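You operate a simulated robot arm through the tools that you are given. There is no shell and no other tool. Be economical: measure what you need, move in short steps, check, and stop when the job is done.

Carry out the task below with a simulated robot arm. There is one attempt and no reset: what you move stays moved.

## Task
Fetch the yellow net from the long table and stand it on the top of the scale plate. Then fetch the green bearing and set it on top of the green cone. Then take the green net from the top of the steel table and put it on the pump end of the packing bench. Then open the white drawer. The order counts. Set down upright: yellow net.

Only the result counts: the job must be done as asked and must still hold three seconds after the hand-in. Knocking over, shifting, dropping, spilling or breaking anything else fails it.

## Robot
A 6-joint arm with a two-finger gripper on a trunk, on a base that drives. Base frame: it is fixed to the floor where the robot stands at the start and does not move with it; the origin is under the middle of the robot, x ahead of it, y to its left, z up; the surface under the hand at the start is at about z = 0.78. Units: m, rad, N and s.
Its first joint turns from -2.897 to 2.897 rad. Places, roughly: green bearing (7x7x3 cm) [1.1, 0.3, 0.8]; green cone [1, 0.25, 0.75]; green net [-6.25, 3.25, 0.75]; pump end of the packing bench [-8.2, 2.9, 0.9]; top of the scale plate [-0.7, 0.1, 1]; white drawer [-8.1, 2.7, 0.7]; yellow net [0.75, 0, 0.75]. Payload 2.54 kg.
Tool frame: the origin (TCP) lies between the finger pads and is the grasp point; the fingertips stand 0.03 m ahead of it; z points along the fingers, y is the line along which they close. The gripper opens to 0.116 m. The gripper's body begins 0.095 m behind the TCP.
Orientation is told as [roll, pitch, yaw] about the base's x, y, z axes, in that order, counted from this pose: with the fingers straight down and closing along the base's y, the tool's x points along the base's -x, its y along +y and its z along -z.

## Interface
- The arm moves only by the tool servo_tool. Its argument "rows" is a list of rows, each a list of 3 entries, a list of its own where there are three numbers: the shift along the tool's x, y, z in units of 40 mm (1.0 is 40 mm), then the turn, a rotation vector about the tool's x, y, z in units of 4 degrees (1.0 is 4 degrees), then the finger opening in mm, from 0 to 116. In form: [[[tx, ty, tz], [ax, ay, az], gripper], ...]. A call has 1 to 8 rows; each row shifts and turns the commanded pose from where the row before left it, along the tool's axes as they then stand. A call with a number of a shift or a turn outside -1 to 1 is refused whole. Rows are played at 5 a second. More than 0.05 m and 0.15 rad between two rows, or a gripper value outside its range, and nothing of the call is played. A pose out of reach is approached as far as the arm can. The call stops where the force on the tool passes 40 N (or 10 N more than at its start, if that is more) or the arm is blocked; 0.2 s more then pass. Each finger travels about 0.072 m/s and halts on what it meets, pressing with about 27 N; the grip force reading is that of the motor and also rises with nothing between the fingers. The clock runs only during rows and for 0.2 s after the last one: add rows that do not move to give the fingers time. The reply holds the time, the measured pose of the TCP, the force on the tool along the base axes, the opening and the grip force, in the units named above and with some noise, with the torque about the TCP (base axes, N m) and any sound that the robot's microphone picked up.
- Cameras (640 x 400 px; columns grow to the right, rows downward): "scene" is now at [-0.098, 0.0987, 1.3637]; the picture's right is [-0.92, -0.39, 0.00], its down [-0.37, 0.86, -0.36] and it looks along [0.14, -0.33, -0.93] (base axes); focal length 214 px, centre (320, 200). "wrist" rides on the gripper at [0.069, -0.015, -0.122] in the tool frame; the picture's right is [0.21, 0.98, 0.00], its down [-0.83, 0.18, -0.53] and it looks along [-0.52, 0.11, 0.85] (tool axes); focal length 251 px, centre (320, 200). There is no depth. A picture from a camera that has moved, and an enlarged one, comes with that camera's place and axes in the base frame and with its lens.
- grab_frame(camera): a new picture of that camera. It takes no simulated time.
- base_move(legs): drives the robot by 1 to 6 legs, each [ahead, left, turn to the left] in m, m and rad, along the robot's own axes; the way and the turn of a leg run together, so that a leg with both is an arc; at most 1.5 m and 3.142 rad a leg. The arm and the cameras ride along, it lands a little off, and it stops where it bumps. It gives what a move gives.
- head_to(pan, tilt): turns the head with the scene camera to pan (to the left, within 2.094 rad either way) and tilt (down, from -0.506 to 1.204), counted from straight ahead of the robot. It gives what a move gives.
- inspect(camera, box): a new picture of the part [left, top, right, bottom] of that camera's present view, enlarged. It takes no simulated time.
- sign_off(): hands the job in; it is judged then, once.

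Work in short steps. Places have to be worked out from the pictures, the camera data and where the tool is seen: move nearer, look again, correct. Check each grasp and each placing, and mend what went wrong. You have 165 turns and 108 pictures in all, those below and enlarged ones among them. Open the gripper and draw the arm clear of the work before you hand the job in, unless the task says otherwise; then end with one line.

The tools are called as name(argument=value, ...) on one line, values as JSON. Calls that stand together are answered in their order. servo_tool: Moves the arm, as the interface text tells. Its arguments: {"type":"object","properties":{"rows":{"type":"array","items":{"type":"array"}}},"required":["rows"]} The other tools are called the same way: base_move (legs) drives the base; head_to (pan, tilt) turns the head that bears the scene camera; grab_frame (camera) takes a picture; inspect (camera, box) takes an enlarged picture of a part of a camera's view; sign_off () hands the job in.

At the start:

```text
clock: 0.0
ee_pos: [0.6765, -0.015, 1.2684]
ee_rot: [-0.002, -0.001, -0.001]
wrist_force: [-0.4, 0.4, -0.9]
wrist_torque: [0.0, 0.0, 0.0]
grip_width: 0.1161
finger_force: 0.1
robot x, y, heading: [0.0022, -0.0024, -0.002]
head pan, tilt: [-1.168, 1.201]
```

scene: 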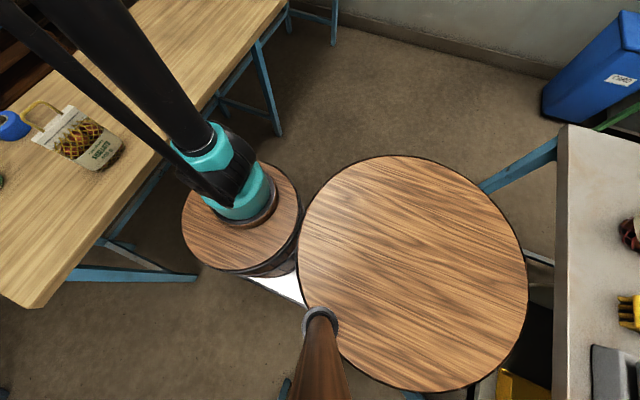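
wrist: 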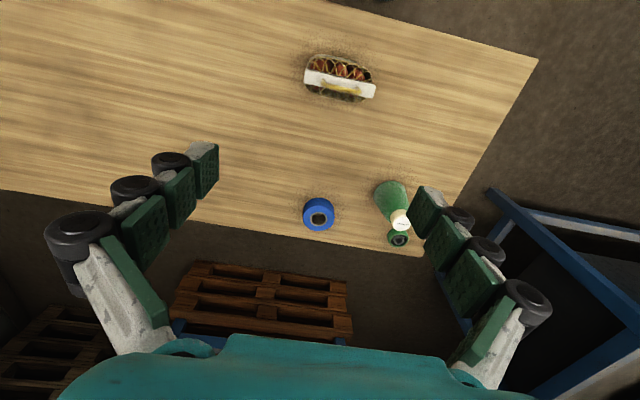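

The scene camera looks to the right and down. I turn the head ahead to see the long table.

head_to(pan=0.1, tilt=0.75)

grab_frame(camera="scene")

```text
clock: 1.4
ee_pos: [0.6775, -0.015, 1.2697]
ee_rot: [0.001, 0.0, 0.001]
wrist_force: [0.2, 0.5, -0.6]
wrist_torque: [-0.04, 0.02, 0.01]
grip_width: 0.1158
finger_force: 0.1
robot x, y, heading: [0.0002, -0.0061, 0.002]
head pan, tilt: [0.099, 0.75]
```

```text
105 pictures are left
camera scene: at [-0.0375, 0.1584, 1.3954], right [0.1, -1.0, 0.0], down [-0.68, -0.07, -0.73], along [0.73, 0.07, -0.68], focal length 214 px, centre (320, 200)
```

scene: 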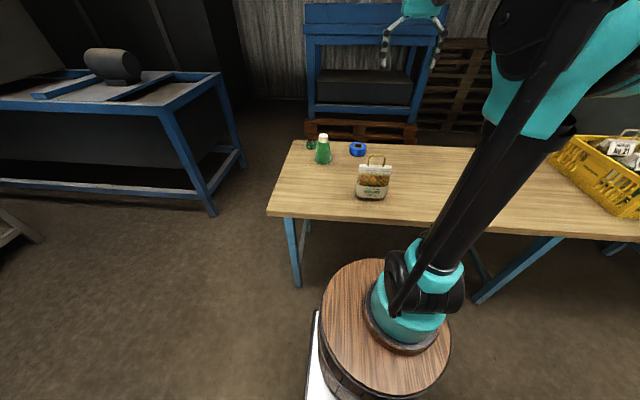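

inspect(camera="scene", box=[260, 120, 460, 240])

inspect(camera="wrist", box=[260, 40, 440, 260])

head_to(pan=2.09, tilt=0.75)

grab_frame(camera="scene")

```text
3.20 times, centred on (360, 180) of scene
camera zoom: at [-0.0375, 0.1584, 1.3954], right [0.1, -1.0, 0.0], down [-0.68, -0.07, -0.73], along [0.73, 0.07, -0.68], focal length 686 px, centre (192, 264)
```

zoom: 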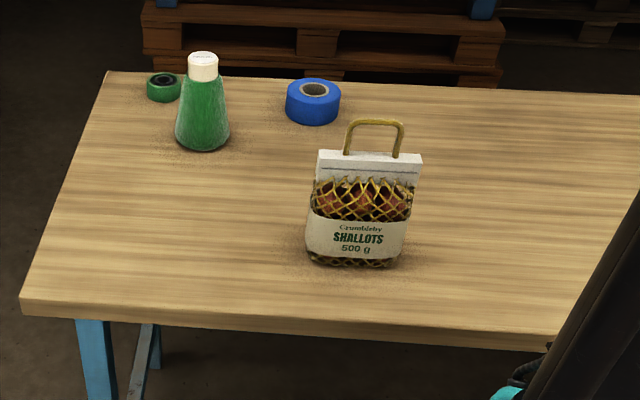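

```text
1.82 times, centred on (350, 150) of wrist
camera zoom: at [0.6079, -0.0299, 1.3907], right [-0.21, 0.98, 0.0], down [0.83, 0.18, 0.53], along [0.52, 0.11, -0.85], focal length 457 px, centre (266, 291)
```

zoom: 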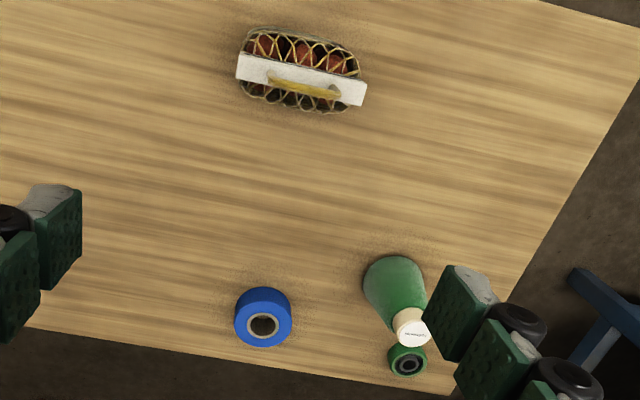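

```text
clock: 3.4
ee_pos: [0.6766, -0.0139, 1.2693]
ee_rot: [0.0, 0.0, 0.001]
wrist_force: [-0.4, 0.2, 0.3]
wrist_torque: [0.0, -0.02, -0.02]
grip_width: 0.1162
finger_force: 0.0
robot x, y, heading: [0.0012, -0.0009, 0.0]
head pan, tilt: [2.089, 0.75]
```

```text
102 pictures are left
camera scene: at [-0.161, 0.2222, 1.3954], right [0.87, 0.49, 0.0], down [0.34, -0.59, -0.73], along [-0.36, 0.64, -0.68], focal length 214 px, centre (320, 200)
```

scene: 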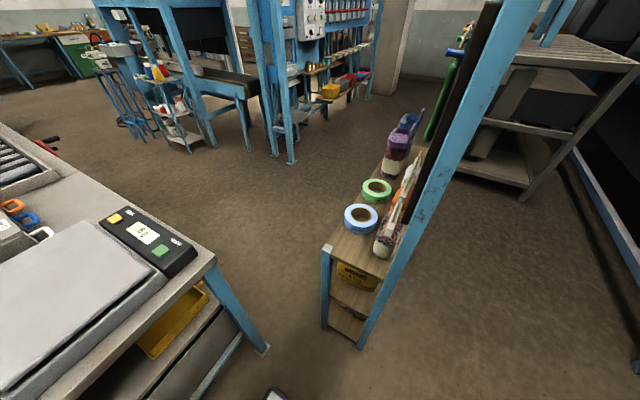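

head_to(pan=-2.09, tilt=0.9)

grab_frame(camera="scene")

head_to(pan=2.09, tilt=1.2)

grab_frame(camera="scene")

```text
clock: 6.8
ee_pos: [0.6768, -0.0145, 1.2686]
ee_rot: [0.001, 0.001, 0.0]
wrist_force: [-0.6, -0.2, -0.2]
wrist_torque: [0.03, -0.02, 0.01]
grip_width: 0.1161
finger_force: 0.1
robot x, y, heading: [0.0036, -0.0019, 0.002]
head pan, tilt: [-2.089, 0.901]
```

```text
101 pictures are left
camera scene: at [-0.1573, 0.0846, 1.3835], right [-0.87, 0.5, 0.0], down [0.39, 0.68, -0.62], along [-0.31, -0.54, -0.78], focal length 214 px, centre (320, 200)
```

scene: 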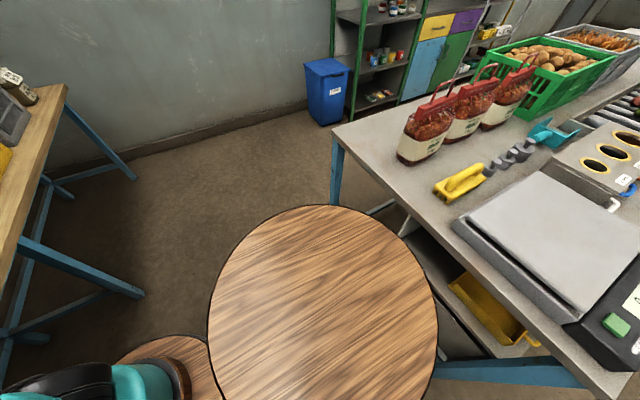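

```text
clock: 10.2
ee_pos: [0.6762, -0.0147, 1.2701]
ee_rot: [0.001, -0.001, 0.001]
wrist_force: [0.5, -0.4, 1.1]
wrist_torque: [0.01, 0.04, -0.01]
grip_width: 0.1159
finger_force: 0.1
robot x, y, heading: [0.0002, 0.0007, -0.003]
head pan, tilt: [2.089, 1.201]
```

```text
100 pictures are left
camera scene: at [-0.1476, 0.1988, 1.3637], right [0.87, 0.5, 0.0], down [0.46, -0.81, -0.36], along [-0.18, 0.31, -0.93], focal length 214 px, centre (320, 200)
```

scene: 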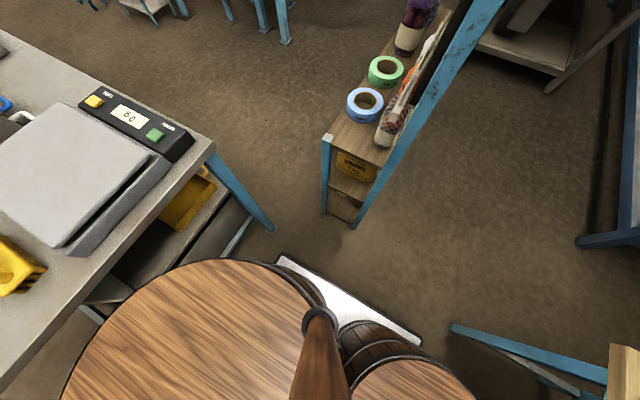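

The net stands at about (0.658, 0.013) with its header along y (top ≈0.937, handle top ≈0.98). I centre over it and turn the tool by 90° so that it closes along x, while going down a little.

servo_tool(rows=[[[0.46, 0.67, 0.2], [0, 0, -1], 116], [[0, 0, 0.2], [0, 0, -1], 116], [[0, 0, 0.2], [0, 0, -1], 116], [[0, 0, 0.2], [0, 0, -1], 116], [[0, 0, 0.2], [0, 0, -1], 116], [[0, 0, 0.2], [0, 0, -1], 116], [[0, 0, 0.2], [0, 0, -1], 116], [[0, 0, 0.2], [0, 0, -1], 116]])

servo_tool(rows=[[[0, 0, 0.2], [0, 0, -1], 116], [[0, 0, 0.2], [0, 0, -1], 116], [[0, 0, 0.2], [0, 0, -1], 116], [[0, 0, 0.2], [0, 0, -1], 116], [[0, 0, 0.2], [0, 0, -1], 116], [[0, 0, 0.2], [0, 0, -1], 116], [[0, 0, 0.2], [0, 0, -1], 116], [[0, 0, 0.2], [0, 0, -1], 116]])

servo_tool(rows=[[[0, 0, 0.2], [0, 0, -1], 116], [[0, 0, 0.2], [0, 0, -1], 116], [[0, 0, 0.2], [0, 0, -1], 116], [[0, 0, 0.2], [0, 0, -1], 116], [[0, 0, 0.2], [0, 0, -1], 116], [[0, 0, 0.2], [0, 0, -1], 116], [[0, 0, 0], [0, 0, -0.5], 116]])

grab_frame(camera="wrist")

head_to(pan=0.1, tilt=0.7)

grab_frame(camera="scene")

```text
clock: 12.0
ee_pos: [0.6593, 0.0124, 1.205]
ee_rot: [-0.001, 0.001, 0.56]
wrist_force: [-0.1, 0.1, -0.2]
wrist_torque: [-0.01, 0.0, 0.03]
grip_width: 0.1162
finger_force: 0.0
robot x, y, heading: [-0.0016, 0.0023, -0.004]
head pan, tilt: [2.089, 1.201]
```

```text
clock: 13.8
ee_pos: [0.6578, 0.0113, 1.141]
ee_rot: [0.001, 0.001, 1.116]
wrist_force: [0.2, 0.4, 0.1]
wrist_torque: [0.02, -0.02, -0.03]
grip_width: 0.1161
finger_force: 0.1
robot x, y, heading: [-0.0034, 0.0008, 0.0]
head pan, tilt: [2.089, 1.201]
```

```text
clock: 15.4
ee_pos: [0.6575, 0.0128, 1.0943]
ee_rot: [0.0, -0.001, 1.571]
wrist_force: [-0.9, 0.1, -0.9]
wrist_torque: [0.04, 0.03, -0.01]
grip_width: 0.1159
finger_force: 0.0
robot x, y, heading: [-0.0012, 0.0, 0.001]
head pan, tilt: [2.089, 1.201]
```

```text
99 pictures are left
camera wrist: at [0.6739, -0.0562, 1.2155], right [-0.98, -0.22, 0.0], down [-0.18, 0.83, 0.53], along [-0.12, 0.52, -0.85], focal length 251 px, centre (320, 200)
```

wrist: 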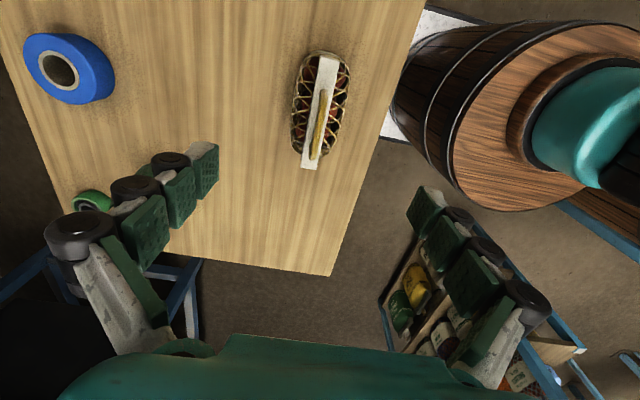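

```text
clock: 17.3
ee_pos: [0.6578, 0.0128, 1.0938]
ee_rot: [0.001, 0.0, 1.571]
wrist_force: [0.0, 0.1, 0.1]
wrist_torque: [-0.02, 0.02, 0.0]
grip_width: 0.1158
finger_force: 0.0
robot x, y, heading: [0.0028, -0.0025, 0.002]
head pan, tilt: [0.099, 0.7]
```

```text
98 pictures are left
camera scene: at [-0.0354, 0.1587, 1.3997], right [0.1, -0.99, 0.0], down [-0.64, -0.06, -0.76], along [0.76, 0.08, -0.64], focal length 214 px, centre (320, 200)
```

scene: 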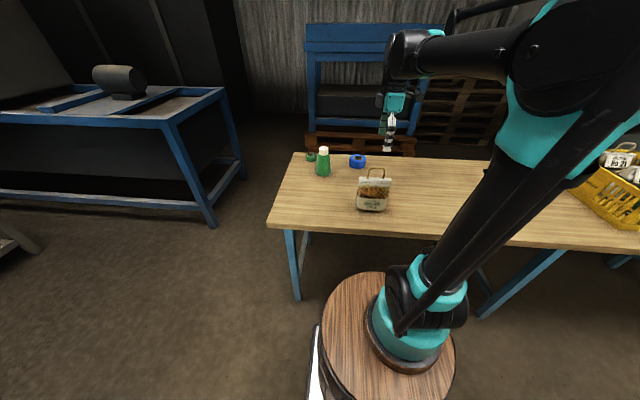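

The tool is aligned and centred on the header. I descend around it.

servo_tool(rows=[[[0, 0, 0.7], [0, 0, 0], 116], [[0, 0, 0.7], [0, 0, 0], 116], [[0, 0, 0.7], [0, 0, 0], 116], [[0, 0, 0.7], [0, 0, 0], 116], [[0, 0, 0.7], [0, 0, 0], 116], [[0, 0, 0.6], [0, 0, 0], 116]])

grab_frame(camera="wrist")

inspect(camera="scene", box=[310, 120, 430, 220])

```text
clock: 18.7
ee_pos: [0.6594, 0.0132, 0.9292]
ee_rot: [0.0, 0.001, 1.572]
wrist_force: [-0.1, -0.5, 0.2]
wrist_torque: [0.02, -0.01, 0.01]
grip_width: 0.1159
finger_force: 0.0
robot x, y, heading: [-0.0027, 0.0013, 0.003]
head pan, tilt: [0.099, 0.7]
```

```text
97 pictures are left
camera wrist: at [0.6744, -0.0562, 1.0507], right [-0.98, -0.21, 0.0], down [-0.18, 0.83, 0.53], along [-0.11, 0.52, -0.85], focal length 251 px, centre (320, 200)
```

wrist: 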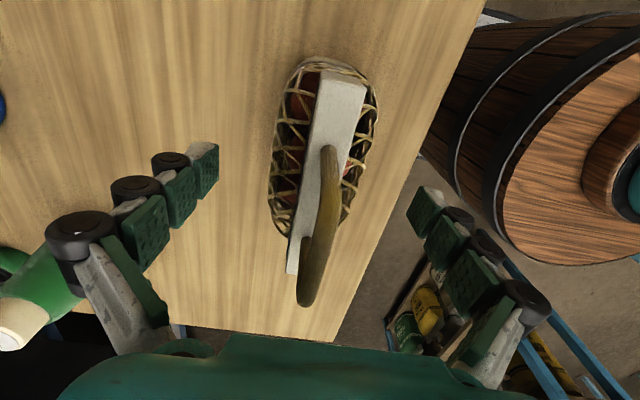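

```text
4.00 times, centred on (370, 170) of scene
camera zoom: at [-0.0354, 0.1586, 1.3997], right [0.1, -1.0, 0.0], down [-0.64, -0.06, -0.76], along [0.76, 0.08, -0.64], focal length 858 px, centre (120, 320)
```

zoom: 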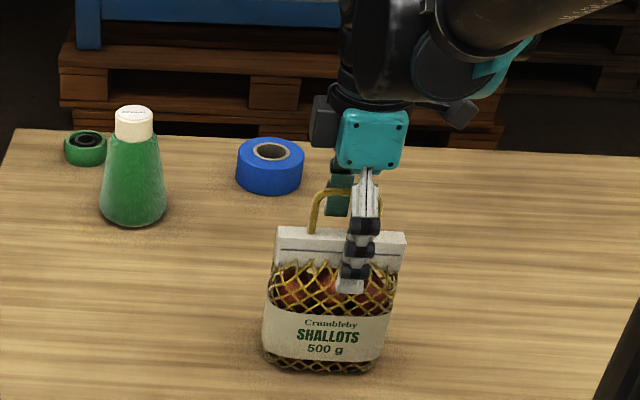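

The fingers straddle the header; I raise 1 cm to stay off the bulging net, turn 3° to match and close.

servo_tool(rows=[[[-0.12, 0, -0.2], [0, 0, -0.7], 116], [[0, 0, 0], [0, 0, 0], 60], [[0, 0, 0], [0, 0, 0], 20], [[0, 0, 0], [0, 0, 0], 0], [[0, 0, 0], [0, 0, 0], 0], [[0, 0, 0], [0, 0, 0], 0], [[0, 0, 0], [0, 0, 0], 0]])

grab_frame(camera="wrist")

```text
clock: 20.3
ee_pos: [0.6581, 0.017, 0.9374]
ee_rot: [0.0, 0.0, 1.62]
wrist_force: [5.5, 1.9, 20.8]
wrist_torque: [0.17, -0.22, -0.14]
grip_width: 0.0274
finger_force: 26.9
robot x, y, heading: [-0.0008, -0.0045, 0.0]
head pan, tilt: [0.099, 0.7]
```

```text
95 pictures are left
camera wrist: at [0.677, -0.0512, 1.0597], right [-0.96, -0.26, 0.0], down [-0.22, 0.82, 0.53], along [-0.14, 0.52, -0.85], focal length 251 px, centre (320, 200)
```

wrist: 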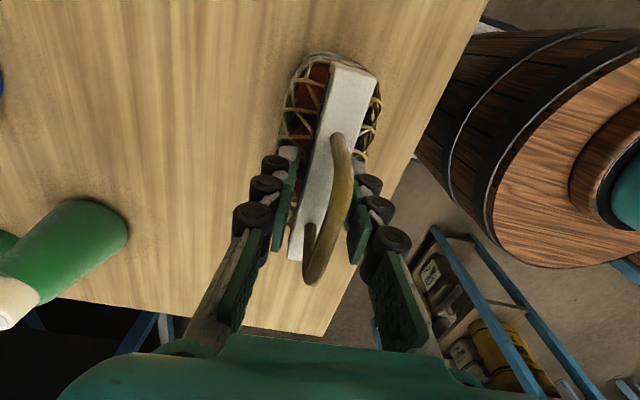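

The width of 27 mm and a 20 N upward force suggest the tips sit on the net's bulge. I open, rise 8 mm and close again.

servo_tool(rows=[[[0, 0, 0], [0, 0, 0], 60], [[0, 0, 0], [0, 0, 0], 60], [[0, 0, -0.2], [0, 0, 0], 60], [[0, 0, 0], [0, 0, 0], 20], [[0, 0, 0], [0, 0, 0], 0], [[0, 0, 0], [0, 0, 0], 0], [[0, 0, 0], [0, 0, 0], 0]])

inspect(camera="scene", box=[310, 120, 430, 220])

```text
clock: 21.9
ee_pos: [0.6595, 0.0167, 0.9446]
ee_rot: [0.0, 0.0, 1.618]
wrist_force: [-1.0, 0.3, 0.5]
wrist_torque: [0.13, 0.11, 0.08]
grip_width: 0.0195
finger_force: 27.0
robot x, y, heading: [-0.001, 0.0007, 0.002]
head pan, tilt: [0.099, 0.7]
```

```text
4.00 times, centred on (370, 170) of scene
camera zoom: at [-0.0355, 0.1586, 1.3997], right [0.1, -1.0, 0.0], down [-0.64, -0.06, -0.76], along [0.76, 0.08, -0.64], focal length 858 px, centre (120, 320)
```

zoom: 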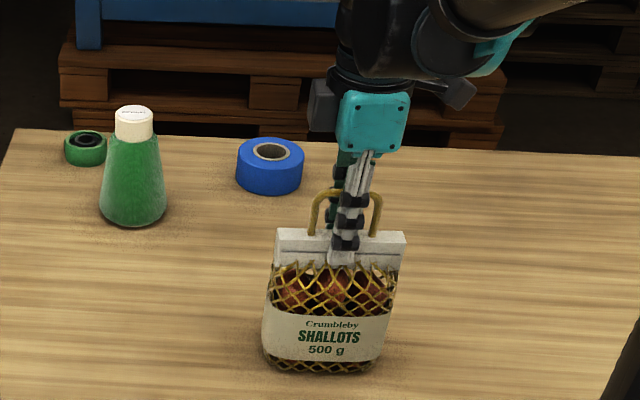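

Now the fingers grip the header cleanly (19.5 mm, no vertical force). I lift a little and check.

servo_tool(rows=[[[0, 0, -0.3], [0, 0, 0], 0], [[0, 0, -0.4], [0, 0, 0], 0], [[0, 0, -0.6], [0, 0, 0], 0], [[0, 0, -0.8], [0, 0, 0], 0], [[0, 0, 0], [0, 0, 0], 0]])

inspect(camera="scene", box=[290, 90, 450, 220])

```text
clock: 23.1
ee_pos: [0.6579, 0.016, 1.0289]
ee_rot: [0.0, -0.001, 1.62]
wrist_force: [0.5, -0.1, -5.1]
wrist_torque: [-0.02, 0.0, 0.0]
grip_width: 0.0195
finger_force: 26.8
robot x, y, heading: [0.0028, -0.0022, 0.002]
head pan, tilt: [0.099, 0.7]
```

```text
3.08 times, centred on (370, 155) of scene
camera zoom: at [-0.0353, 0.1586, 1.3997], right [0.1, -1.0, 0.0], down [-0.64, -0.06, -0.76], along [0.76, 0.08, -0.64], focal length 660 px, centre (166, 338)
```

zoom: 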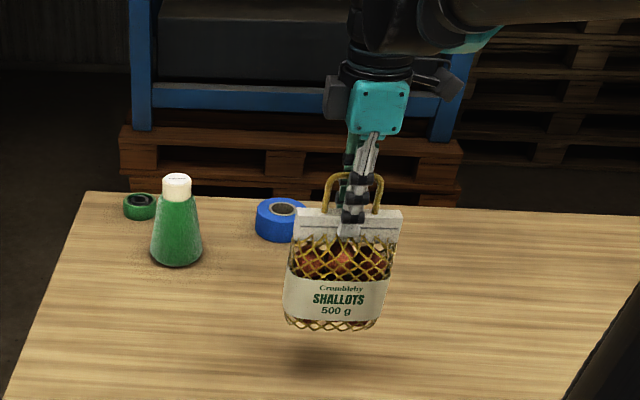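

Held and lifted. I raise it to about z = 1.40 for the turn.

servo_tool(rows=[[[0, 0, -1], [0, 0, 0], 0], [[0, 0, -1], [0, 0, 0], 0], [[0, 0, -1], [0, 0, 0], 0], [[0, 0, -1], [0, 0, 0], 0], [[0, 0, -1], [0, 0, 0], 0], [[0, 0, -1], [0, 0, 0], 0], [[0, 0, -1], [0, 0, 0], 0], [[0, 0, -1], [0, 0, 0], 0]])

servo_tool(rows=[[[0, 0, -1], [0, 0, 0], 0], [[0, 0, -0.3], [0, 0, 0], 0]])

base_move(legs=[[0, 0, -0.8]])

grab_frame(camera="scene")

```text
clock: 24.9
ee_pos: [0.6602, 0.0185, 1.3532]
ee_rot: [0.0, 0.002, 1.62]
wrist_force: [-1.0, 0.0, -5.3]
wrist_torque: [0.01, 0.03, 0.03]
grip_width: 0.0195
finger_force: 27.1
robot x, y, heading: [0.0006, -0.0035, -0.001]
head pan, tilt: [0.099, 0.7]
```

```text
clock: 25.5
ee_pos: [0.659, 0.0185, 1.4023]
ee_rot: [0.001, 0.0, 1.619]
wrist_force: [0.1, 0.2, -6.4]
wrist_torque: [0.0, 0.0, 0.0]
grip_width: 0.0196
finger_force: 26.7
robot x, y, heading: [0.0001, 0.0038, 0.001]
head pan, tilt: [0.099, 0.7]
```

```text
clock: 28.0
ee_pos: [0.4734, -0.4589, 1.4023]
ee_rot: [-0.001, 0.0, 0.822]
wrist_force: [0.3, 1.3, -5.6]
wrist_torque: [0.02, 0.03, 0.04]
grip_width: 0.0196
finger_force: 27.0
robot x, y, heading: [0.0022, 0.0012, -0.799]
head pan, tilt: [0.099, 0.7]
```

```text
92 pictures are left
camera scene: at [0.0886, 0.1361, 1.3997], right [-0.64, -0.77, 0.0], down [-0.49, 0.41, -0.76], along [0.59, -0.49, -0.64], focal length 214 px, centre (320, 200)
```

scene: 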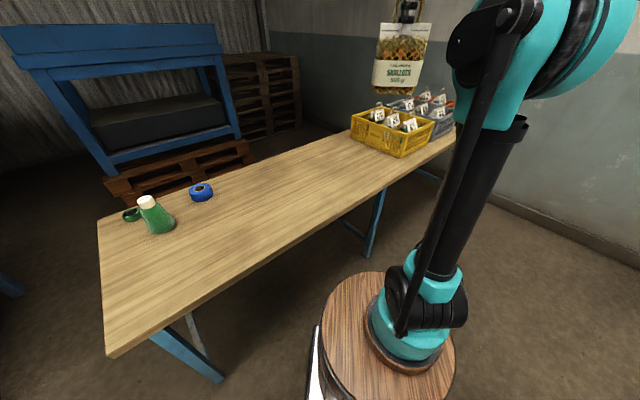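

The turn works in place. I continue, watching for contact.

base_move(legs=[[0, 0, -1.1]])

base_move(legs=[[0, 0, -1.24]])

grab_frame(camera="scene")

grab_frame(camera="wrist")

```text
clock: 31.0
ee_pos: [-0.1678, -0.6367, 1.4013]
ee_rot: [-0.001, 0.0, -0.233]
wrist_force: [0.3, 0.1, -4.0]
wrist_torque: [0.05, 0.0, 0.01]
grip_width: 0.0198
finger_force: 27.4
robot x, y, heading: [-0.0019, 0.0025, -1.86]
head pan, tilt: [0.099, 0.7]
```

```text
clock: 34.5
ee_pos: [-0.6577, -0.0609, 1.4018]
ee_rot: [0.0, 0.0, -1.458]
wrist_force: [-0.4, -0.3, -5.2]
wrist_torque: [-0.04, 0.03, -0.02]
grip_width: 0.0193
finger_force: 27.2
robot x, y, heading: [-0.0007, 0.0063, -3.078]
head pan, tilt: [0.099, 0.7]
```

```text
91 pictures are left
camera scene: at [0.0452, -0.1556, 1.3997], right [-0.16, 0.99, 0.0], down [0.64, 0.1, -0.76], along [-0.75, -0.12, -0.64], focal length 214 px, centre (320, 200)
```

scene: 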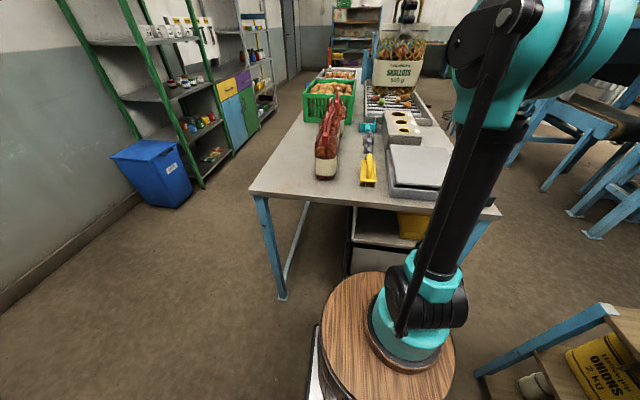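

```text
90 pictures are left
camera wrist: at [-0.6793, 0.0059, 1.5235], right [0.95, 0.32, 0.0], down [0.27, -0.8, 0.53], along [0.17, -0.51, -0.85], focal length 251 px, centre (320, 200)
```

wrist: 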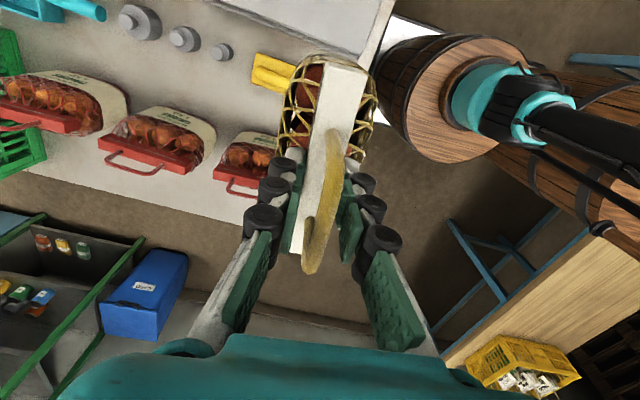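

The plate spans about x −0.57…−0.87, y 0.01…0.22 at z≈0.97–1.0. I shift the net above its centre at height.

servo_tool(rows=[[[0.9, -0.11, 0], [0, 0, 0], 0], [[0.9, -0.11, 0], [0, 0, 0], 0], [[0.9, -0.11, 0], [0, 0, 0], 0], [[0.9, -0.11, 0], [0, 0, 0], 0], [[0.9, -0.11, 0], [0, 0, 0], 0], [[0, 0, 0], [0, 0, 0.8], 0], [[0, 0, 0], [0, 0, 0.8], 0]])

head_to(pan=0.25, tilt=0.55)

grab_frame(camera="scene")

grab_frame(camera="wrist")

```text
clock: 36.1
ee_pos: [-0.6998, 0.1164, 1.4027]
ee_rot: [-0.001, 0.001, -1.57]
wrist_force: [0.6, -0.1, -5.3]
wrist_torque: [0.02, -0.01, 0.01]
grip_width: 0.0197
finger_force: 26.7
robot x, y, heading: [0.0007, -0.0024, -3.08]
head pan, tilt: [0.099, 0.7]
```

```text
clock: 36.8
ee_pos: [-0.6995, 0.1155, 1.4034]
ee_rot: [0.0, 0.0, -1.568]
wrist_force: [-0.5, -0.7, -5.5]
wrist_torque: [-0.04, 0.01, 0.01]
grip_width: 0.0198
finger_force: 26.9
robot x, y, heading: [-0.0023, -0.0, -3.08]
head pan, tilt: [0.25, 0.55]
```

```text
89 pictures are left
camera scene: at [0.0436, -0.1694, 1.4128], right [-0.31, 0.95, 0.0], down [0.5, 0.16, -0.85], along [-0.81, -0.26, -0.52], focal length 214 px, centre (320, 200)
```

scene: 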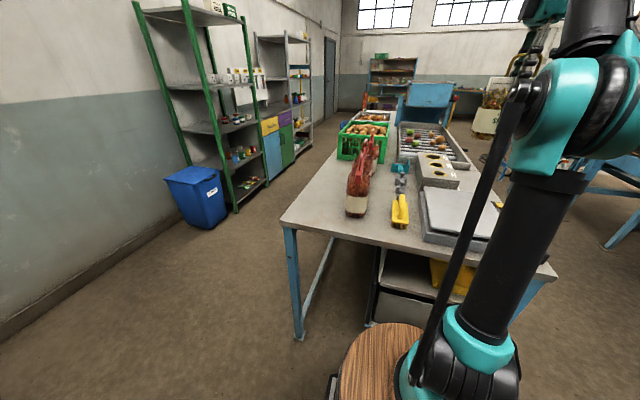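

```text
88 pictures are left
camera wrist: at [-0.7149, 0.184, 1.5247], right [0.98, 0.22, 0.0], down [0.18, -0.83, 0.53], along [0.12, -0.52, -0.85], focal length 251 px, centre (320, 200)
```

wrist: 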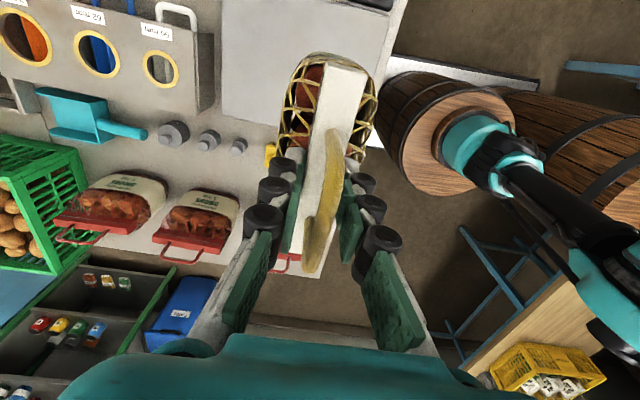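

The plate is about x −0.89…−0.59, y 0.01…0.25, so its centre is (−0.74, 0.13). I shift there and go down to just above it.

servo_tool(rows=[[[0.25, -0.87, 0], [0, 0, 0], 0], [[0, 0, 0.8], [0, 0, 0], 0], [[0, 0, 0.8], [0, 0, 0], 0], [[0, 0, 0.8], [0, 0, 0], 0], [[0, 0, 0.8], [0, 0, 0], 0], [[0, 0, 0.8], [0, 0, 0], 0], [[0, 0, 0.6], [0, 0, 0], 0]])

head_to(pan=0.4, tilt=0.55)

grab_frame(camera="scene")

grab_frame(camera="wrist")

```text
clock: 38.4
ee_pos: [-0.7319, 0.1261, 1.2156]
ee_rot: [0.0, 0.001, -1.569]
wrist_force: [0.8, -0.5, -5.0]
wrist_torque: [0.02, 0.03, -0.05]
grip_width: 0.0196
finger_force: 27.2
robot x, y, heading: [0.0025, 0.0018, -3.078]
head pan, tilt: [0.25, 0.55]
```

```text
clock: 39.1
ee_pos: [-0.7329, 0.1263, 1.2157]
ee_rot: [0.0, 0.0, -1.57]
wrist_force: [-0.9, 0.5, -5.5]
wrist_torque: [-0.06, 0.0, -0.01]
grip_width: 0.0192
finger_force: 26.5
robot x, y, heading: [-0.0011, -0.0007, -3.074]
head pan, tilt: [0.4, 0.55]
```

```text
87 pictures are left
camera scene: at [0.0487, -0.1819, 1.4128], right [-0.45, 0.89, 0.0], down [0.47, 0.23, -0.85], along [-0.76, -0.38, -0.52], focal length 214 px, centre (320, 200)
```

scene: 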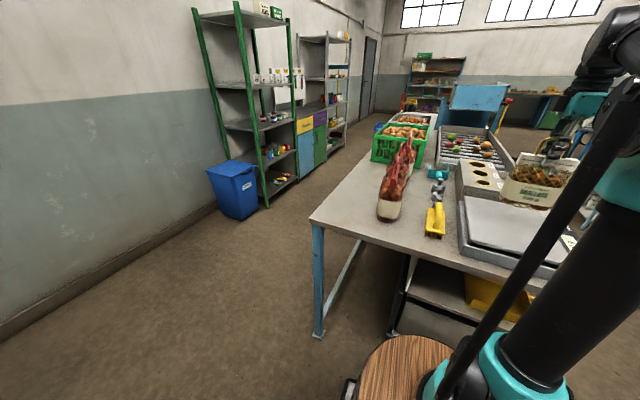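

```text
86 pictures are left
camera wrist: at [-0.7476, 0.1951, 1.3387], right [0.98, 0.22, 0.0], down [0.18, -0.83, 0.53], along [0.12, -0.52, -0.85], focal length 251 px, centre (320, 200)
```

wrist: 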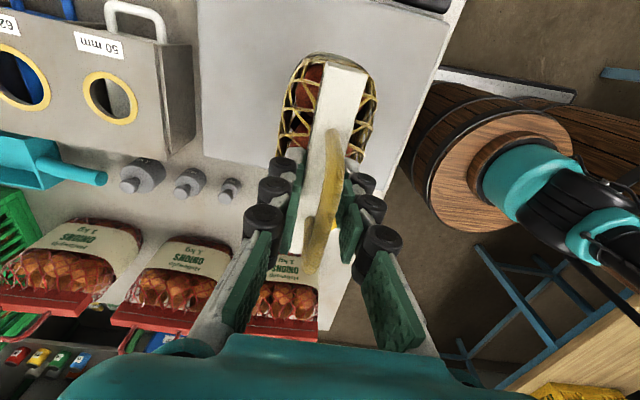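

The net is over the plate. I lower in small steps to find contact.

servo_tool(rows=[[[0, 0, 0.3], [0, 0, 0], 0], [[0, 0, 0.3], [0, 0, 0], 0], [[0, 0, 0.3], [0, 0, 0], 0], [[0, 0, 0.3], [0, 0, 0], 0], [[0, 0, 0], [0, 0, 0], 0]])

inspect(camera="scene", box=[420, 120, 640, 290])

```text
clock: 40.3
ee_pos: [-0.7334, 0.1253, 1.1699]
ee_rot: [0.0, 0.001, -1.569]
wrist_force: [-0.7, 0.0, -4.2]
wrist_torque: [-0.02, 0.0, 0.0]
grip_width: 0.0195
finger_force: 27.0
robot x, y, heading: [-0.0026, -0.0012, -3.078]
head pan, tilt: [0.4, 0.55]
```

```text
2.35 times, centred on (530, 205) of scene
camera zoom: at [0.0487, -0.1819, 1.4128], right [-0.45, 0.89, 0.0], down [0.47, 0.23, -0.85], along [-0.76, -0.38, -0.52], focal length 505 px, centre (-174, 188)
```

zoom: 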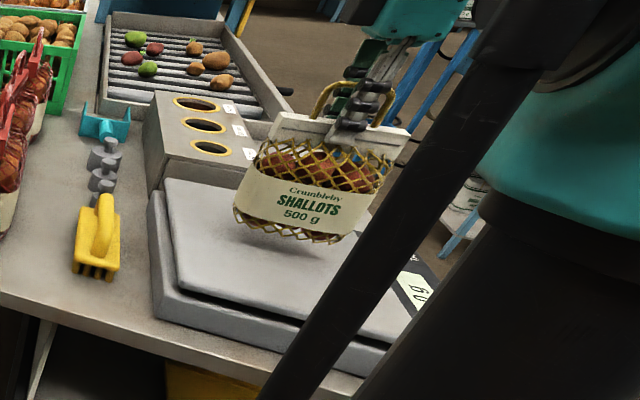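

Shadow close; continue downward in 4 mm steps.

servo_tool(rows=[[[0, 0, 0.15], [0, 0, 0], 0], [[0, 0, 0.15], [0, 0, 0], 0], [[0, 0, 0.1], [0, 0, 0], 0], [[0, 0, 0.1], [0, 0, 0], 0], [[0, 0, 0], [0, 0, 0], 0]])

```text
clock: 41.5
ee_pos: [-0.733, 0.1262, 1.1507]
ee_rot: [0.001, 0.001, -1.569]
wrist_force: [-0.5, 0.8, -4.9]
wrist_torque: [0.01, 0.02, -0.01]
grip_width: 0.0196
finger_force: 26.7
robot x, y, heading: [0.0046, -0.0013, -3.08]
head pan, tilt: [0.4, 0.55]
```

No contact yet; lower further.

servo_tool(rows=[[[0, 0, 0.1], [0, 0, 0], 0], [[0, 0, 0.1], [0, 0, 0], 0], [[0, 0, 0], [0, 0, 0], 0]])

inspect(camera="scene", box=[480, 140, 600, 250])

```text
clock: 42.3
ee_pos: [-0.7332, 0.1257, 1.1416]
ee_rot: [0.0, 0.0, -1.569]
wrist_force: [-0.5, -0.1, -5.0]
wrist_torque: [-0.02, -0.01, -0.02]
grip_width: 0.0196
finger_force: 26.7
robot x, y, heading: [0.0003, 0.0033, -3.075]
head pan, tilt: [0.4, 0.55]
```

```text
3.64 times, centred on (540, 195) of scene
camera zoom: at [0.0487, -0.1819, 1.4128], right [-0.45, 0.89, 0.0], down [0.47, 0.23, -0.85], along [-0.76, -0.38, -0.52], focal length 780 px, centre (-480, 218)
```

zoom: 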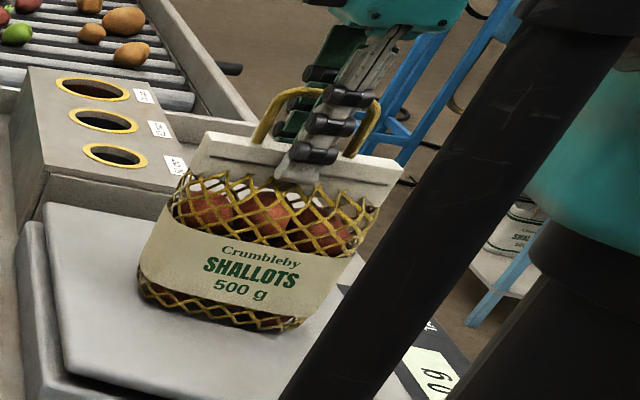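

servo_tool(rows=[[[0, 0, 0.08], [0, 0, 0], 0], [[0, 0, 0.08], [0, 0, 0], 0], [[0, 0, 0], [0, 0, 0], 0]])

```text
clock: 43.1
ee_pos: [-0.7335, 0.1259, 1.1356]
ee_rot: [0.0, 0.0, -1.568]
wrist_force: [0.0, -4.5, 7.7]
wrist_torque: [-0.2, -0.05, 0.02]
grip_width: 0.0196
finger_force: 26.7
robot x, y, heading: [0.0008, -0.003, -3.076]
head pan, tilt: [0.4, 0.55]
```

Contact: the force went from −5 to +8 N, so the net is on the plate. I release and rise.

servo_tool(rows=[[[0, 0, 0], [0, 0, 0], 30], [[0, 0, 0], [0, 0, 0], 50], [[0, 0, 0], [0, 0, 0], 70], [[0, 0, 0], [0, 0, 0], 70], [[0, 0, -0.5], [0, 0, 0], 70], [[0, 0, -1], [0, 0, 0], 70], [[0, 0, -1], [0, 0, 0], 70], [[0, 0, -1], [0, 0, 0], 70]])

inspect(camera="scene", box=[420, 100, 640, 270])

grab_frame(camera="wrist")

```text
clock: 44.9
ee_pos: [-0.7356, 0.1267, 1.2777]
ee_rot: [-0.001, 0.001, -1.57]
wrist_force: [-0.9, -0.4, 0.1]
wrist_torque: [0.01, -0.03, -0.04]
grip_width: 0.0699
finger_force: 0.0
robot x, y, heading: [0.0021, -0.0013, -3.076]
head pan, tilt: [0.4, 0.55]
```

```text
2.35 times, centred on (530, 185) of scene
camera zoom: at [0.0488, -0.1819, 1.4128], right [-0.45, 0.89, 0.0], down [0.47, 0.23, -0.85], along [-0.76, -0.38, -0.52], focal length 505 px, centre (-174, 235)
```

zoom: 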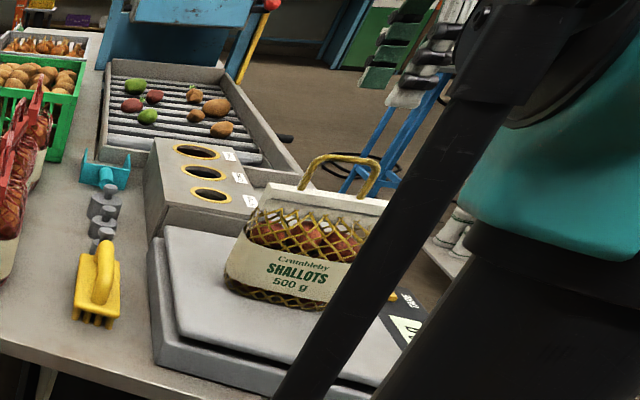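

```text
82 pictures are left
camera wrist: at [-0.75, 0.1943, 1.3988], right [0.98, 0.22, 0.0], down [0.18, -0.83, 0.53], along [0.12, -0.52, -0.85], focal length 251 px, centre (320, 200)
```

wrist: 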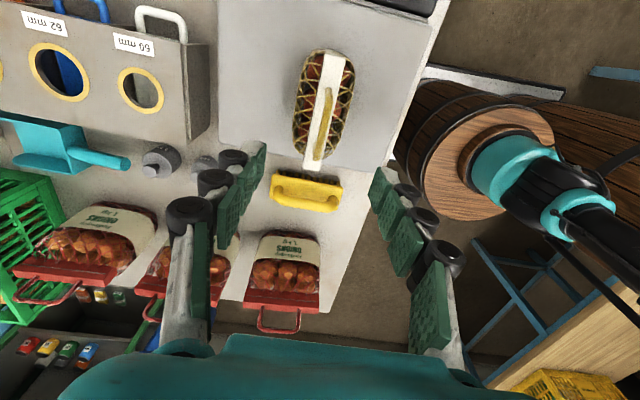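

The net stands free on the plate. I lift clear, pull in slightly and turn the base back the way it came.

servo_tool(rows=[[[0, 0.5, -1], [0, 0, 0], 70], [[0, 0.5, -1], [0, 0, 0], 70], [[0, 0.5, -1], [0, 0, 0], 70], [[0, 0, -0.5], [0, 0, 0], 70]])

base_move(legs=[[0, 0, 1.2], [0, 0, 1.88]])

head_to(pan=0.3, tilt=0.7)

grab_frame(camera="scene")

```text
clock: 45.9
ee_pos: [-0.6742, 0.1242, 1.4142]
ee_rot: [-0.002, 0.0, -1.568]
wrist_force: [0.7, 0.6, 0.5]
wrist_torque: [0.0, -0.01, -0.04]
grip_width: 0.0702
finger_force: 0.0
robot x, y, heading: [-0.0019, -0.0036, -3.073]
head pan, tilt: [0.4, 0.55]
```

```text
clock: 53.8
ee_pos: [0.6658, -0.1624, 1.414]
ee_rot: [0.0, 0.0, 1.513]
wrist_force: [-0.8, -0.1, 0.0]
wrist_torque: [-0.04, -0.01, -0.03]
grip_width: 0.0695
finger_force: 0.1
robot x, y, heading: [0.0028, -0.0013, 0.005]
head pan, tilt: [0.4, 0.55]
```

```text
clock: 54.5
ee_pos: [0.6663, -0.1633, 1.413]
ee_rot: [0.0, -0.001, 1.514]
wrist_force: [-0.7, 0.3, -0.5]
wrist_torque: [0.03, 0.02, 0.03]
grip_width: 0.0701
finger_force: 0.0
robot x, y, heading: [0.0009, 0.0006, 0.005]
head pan, tilt: [0.3, 0.7]
```

```text
81 pictures are left
camera scene: at [-0.0398, 0.1751, 1.3997], right [0.3, -0.95, 0.0], down [-0.61, -0.19, -0.77], along [0.73, 0.23, -0.64], focal length 214 px, centre (320, 200)
```

scene: 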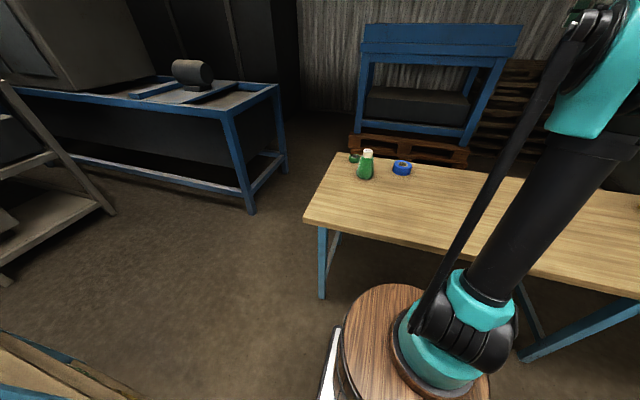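

Robot is back at heading 0. I drive 0.2 m left and slightly ahead to bring bearing and cone into comfortable reach, then turn the tool to yaw ≈0.52 rad while descending a bit.

base_move(legs=[[0, 0.2, 0], [0.03, 0, 0]])

servo_tool(rows=[[[0, 0, 0.4], [0, 0, 1], 90], [[0, 0, 0.4], [0, 0, 1], 90], [[0, 0, 0.4], [0, 0, 1], 90], [[0, 0, 0.4], [0, 0, 1], 90], [[0, 0, 0.4], [0, 0, 1], 90], [[0, 0, 0.4], [0, 0, 1], 90], [[0, 0, 0.4], [0, 0, 1], 90]])

servo_tool(rows=[[[0, 0, 0.4], [0, 0, 1], 90], [[0, 0, 0.4], [0, 0, 1], 90], [[0, 0, 0.4], [0, 0, 1], 90], [[0, 0, 0.4], [0, 0, 1], 90], [[0, 0, 0.4], [0, 0, 1], 90], [[0, 0, 0.4], [0, 0, 1], 90], [[0, 0, 0.4], [0, 0, 1], 90]])

grab_frame(camera="wrist")

```text
clock: 56.6
ee_pos: [0.6941, 0.0428, 1.415]
ee_rot: [0.001, 0.0, 1.511]
wrist_force: [-0.4, -0.7, 0.8]
wrist_torque: [0.03, 0.04, 0.01]
grip_width: 0.07
finger_force: 0.2
robot x, y, heading: [0.0272, 0.2069, 0.005]
head pan, tilt: [0.3, 0.7]
```

```text
clock: 58.2
ee_pos: [0.6939, 0.041, 1.3027]
ee_rot: [0.0, 0.001, 1.023]
wrist_force: [-0.7, 0.3, -0.5]
wrist_torque: [0.03, 0.0, -0.02]
grip_width: 0.0899
finger_force: 0.1
robot x, y, heading: [0.0316, 0.2032, 0.005]
head pan, tilt: [0.3, 0.7]
```

```text
clock: 59.8
ee_pos: [0.6964, 0.0429, 1.1888]
ee_rot: [-0.001, -0.001, 0.534]
wrist_force: [-0.3, -0.1, 1.0]
wrist_torque: [0.0, 0.0, 0.04]
grip_width: 0.0901
finger_force: 0.1
robot x, y, heading: [0.0241, 0.2074, 0.004]
head pan, tilt: [0.3, 0.7]
```

```text
80 pictures are left
camera wrist: at [0.6446, -0.0056, 1.3114], right [-0.68, 0.73, 0.0], down [0.62, 0.58, 0.53], along [0.39, 0.36, -0.85], focal length 251 px, centre (320, 200)
```

wrist: 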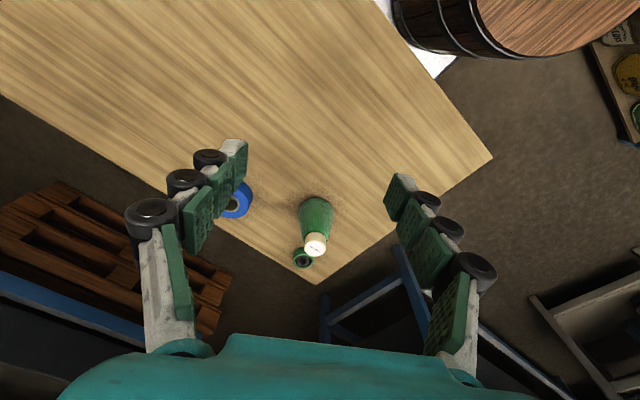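

Bearing at about (1.057, 0.31), cone axis at about (0.915, 0.232). I move toward a point above the bearing, staying above the cone top.

servo_tool(rows=[[[-0.93, 0.1, 0.15], [0, 0, 0], 100], [[-0.93, 0.1, 0.15], [0, 0, 0], 100], [[-0.93, 0.1, 0.15], [0, 0, 0], 100], [[-0.93, 0.1, 0.15], [0, 0, 0], 100], [[-0.93, 0.1, 0.15], [0, 0, 0], 100], [[-0.93, 0.1, 0.15], [0, 0, 0], 100], [[-0.93, 0.1, 0.15], [0, 0, 0], 100], [[-0.93, 0.1, 0.15], [0, 0, 0], 100]])

grab_frame(camera="wrist")

inspect(camera="scene", box=[310, 100, 450, 220])

```text
clock: 61.6
ee_pos: [0.9313, 0.2216, 1.1427]
ee_rot: [0.0, 0.0, 0.534]
wrist_force: [-0.6, -0.6, 1.0]
wrist_torque: [0.02, -0.06, -0.03]
grip_width: 0.0999
finger_force: 0.2
robot x, y, heading: [0.0291, 0.2082, 0.0]
head pan, tilt: [0.3, 0.7]
```

```text
79 pictures are left
camera wrist: at [0.8805, 0.1738, 1.2636], right [-0.68, 0.73, 0.0], down [0.62, 0.58, 0.53], along [0.39, 0.36, -0.85], focal length 251 px, centre (320, 200)
```

wrist: 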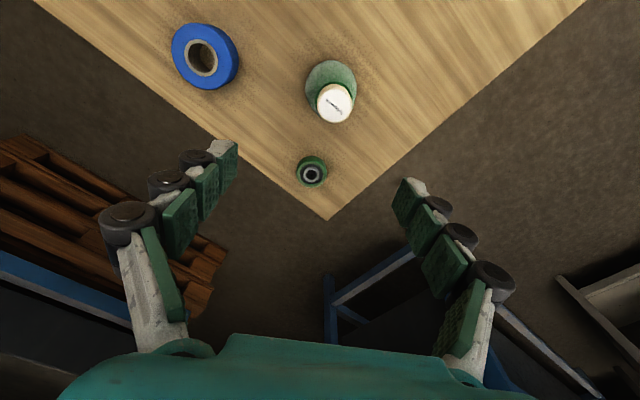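

```text
3.33 times, centred on (380, 160) of scene
camera zoom: at [-0.0112, 0.3825, 1.3997], right [0.3, -0.95, 0.0], down [-0.61, -0.19, -0.77], along [0.73, 0.23, -0.64], focal length 715 px, centre (120, 333)
```

zoom: 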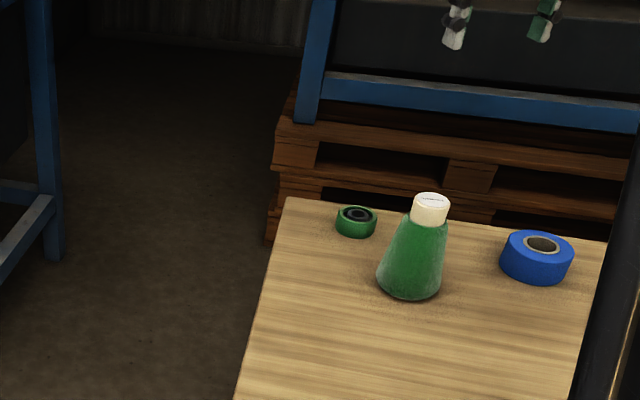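

Bearing refined to (1.057, 0.313). I move over it and lower to z ≈ 0.95, then look.

servo_tool(rows=[[[-0.97, 0.09, 0], [0, 0, 0], 100], [[-0.97, 0.09, 0], [0, 0, 0], 100], [[-0.97, 0.09, 0], [0, 0, 0], 100], [[-0.97, 0.1, 0], [0, 0, 0], 100], [[0, 0, 1], [0, 0, 0], 100], [[0, 0, 1], [0, 0, 0], 100], [[0, 0, 1], [0, 0, 0], 100], [[0, 0, 1], [0, 0, 0], 100]])

grab_frame(camera="wrist")

inspect(camera="scene", box=[310, 100, 450, 220])

```text
clock: 63.4
ee_pos: [1.042, 0.311, 0.9709]
ee_rot: [0.0, -0.001, 0.535]
wrist_force: [0.1, -0.3, 0.3]
wrist_torque: [0.0, 0.03, 0.03]
grip_width: 0.0998
finger_force: 0.0
out of reach, approached as far as the arm can: row 4
robot x, y, heading: [0.0287, 0.2064, 0.006]
head pan, tilt: [0.3, 0.7]
```

```text
77 pictures are left
camera wrist: at [0.9905, 0.2627, 1.0923], right [-0.68, 0.73, 0.0], down [0.62, 0.58, 0.53], along [0.39, 0.36, -0.85], focal length 251 px, centre (320, 200)
```

wrist: 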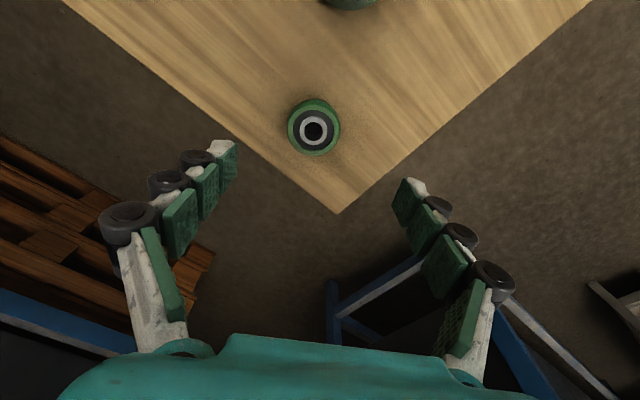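

```text
3.33 times, centred on (380, 160) of scene
camera zoom: at [-0.0109, 0.3827, 1.3997], right [0.3, -0.95, 0.0], down [-0.61, -0.19, -0.76], along [0.73, 0.23, -0.64], focal length 715 px, centre (120, 333)
```

zoom: 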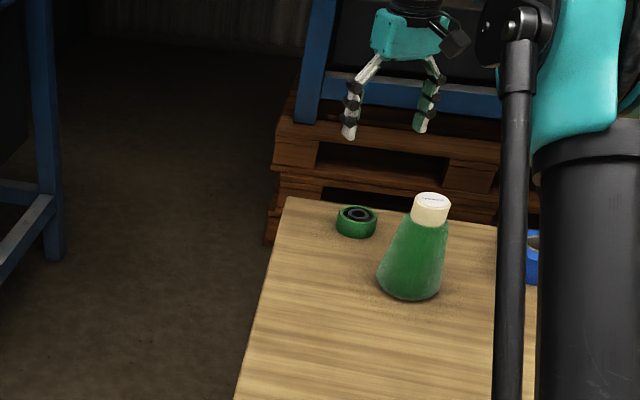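

At z≈1.14 that point was at the reach limit (r≈1.02 from the robot). I check the clearance between the base front and the table edge before creeping nearer.

head_to(pan=0.0, tilt=1.2)

grab_frame(camera="scene")

```text
clock: 64.3
ee_pos: [1.0419, 0.3108, 0.9718]
ee_rot: [0.0, 0.0, 0.535]
wrist_force: [-0.4, -0.5, -0.7]
wrist_torque: [-0.01, 0.0, -0.02]
grip_width: 0.1001
finger_force: 0.1
robot x, y, heading: [0.0261, 0.2066, 0.007]
head pan, tilt: [0.0, 1.201]
```

```text
75 pictures are left
camera scene: at [-0.0359, 0.3575, 1.3637], right [0.0, -1.0, 0.0], down [-0.93, 0.0, -0.36], along [0.36, 0.0, -0.93], focal length 214 px, centre (320, 200)
```

scene: 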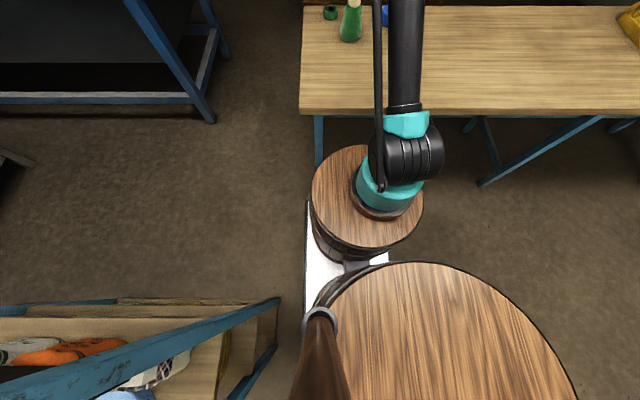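

The base front is at about x≈0.47 and the table edge at 0.525, with the shelf foot close on the left. I creep ahead 0.035 m only and correct the tool back over the bearing.

base_move(legs=[[0.035, 0, 0]])

```text
clock: 65.2
ee_pos: [1.0778, 0.3106, 0.9703]
ee_rot: [0.001, 0.0, 0.535]
wrist_force: [-0.8, 0.2, 0.3]
wrist_torque: [0.0, 0.05, -0.03]
grip_width: 0.1002
finger_force: 0.1
robot x, y, heading: [0.0649, 0.2077, 0.003]
head pan, tilt: [0.0, 1.201]
```

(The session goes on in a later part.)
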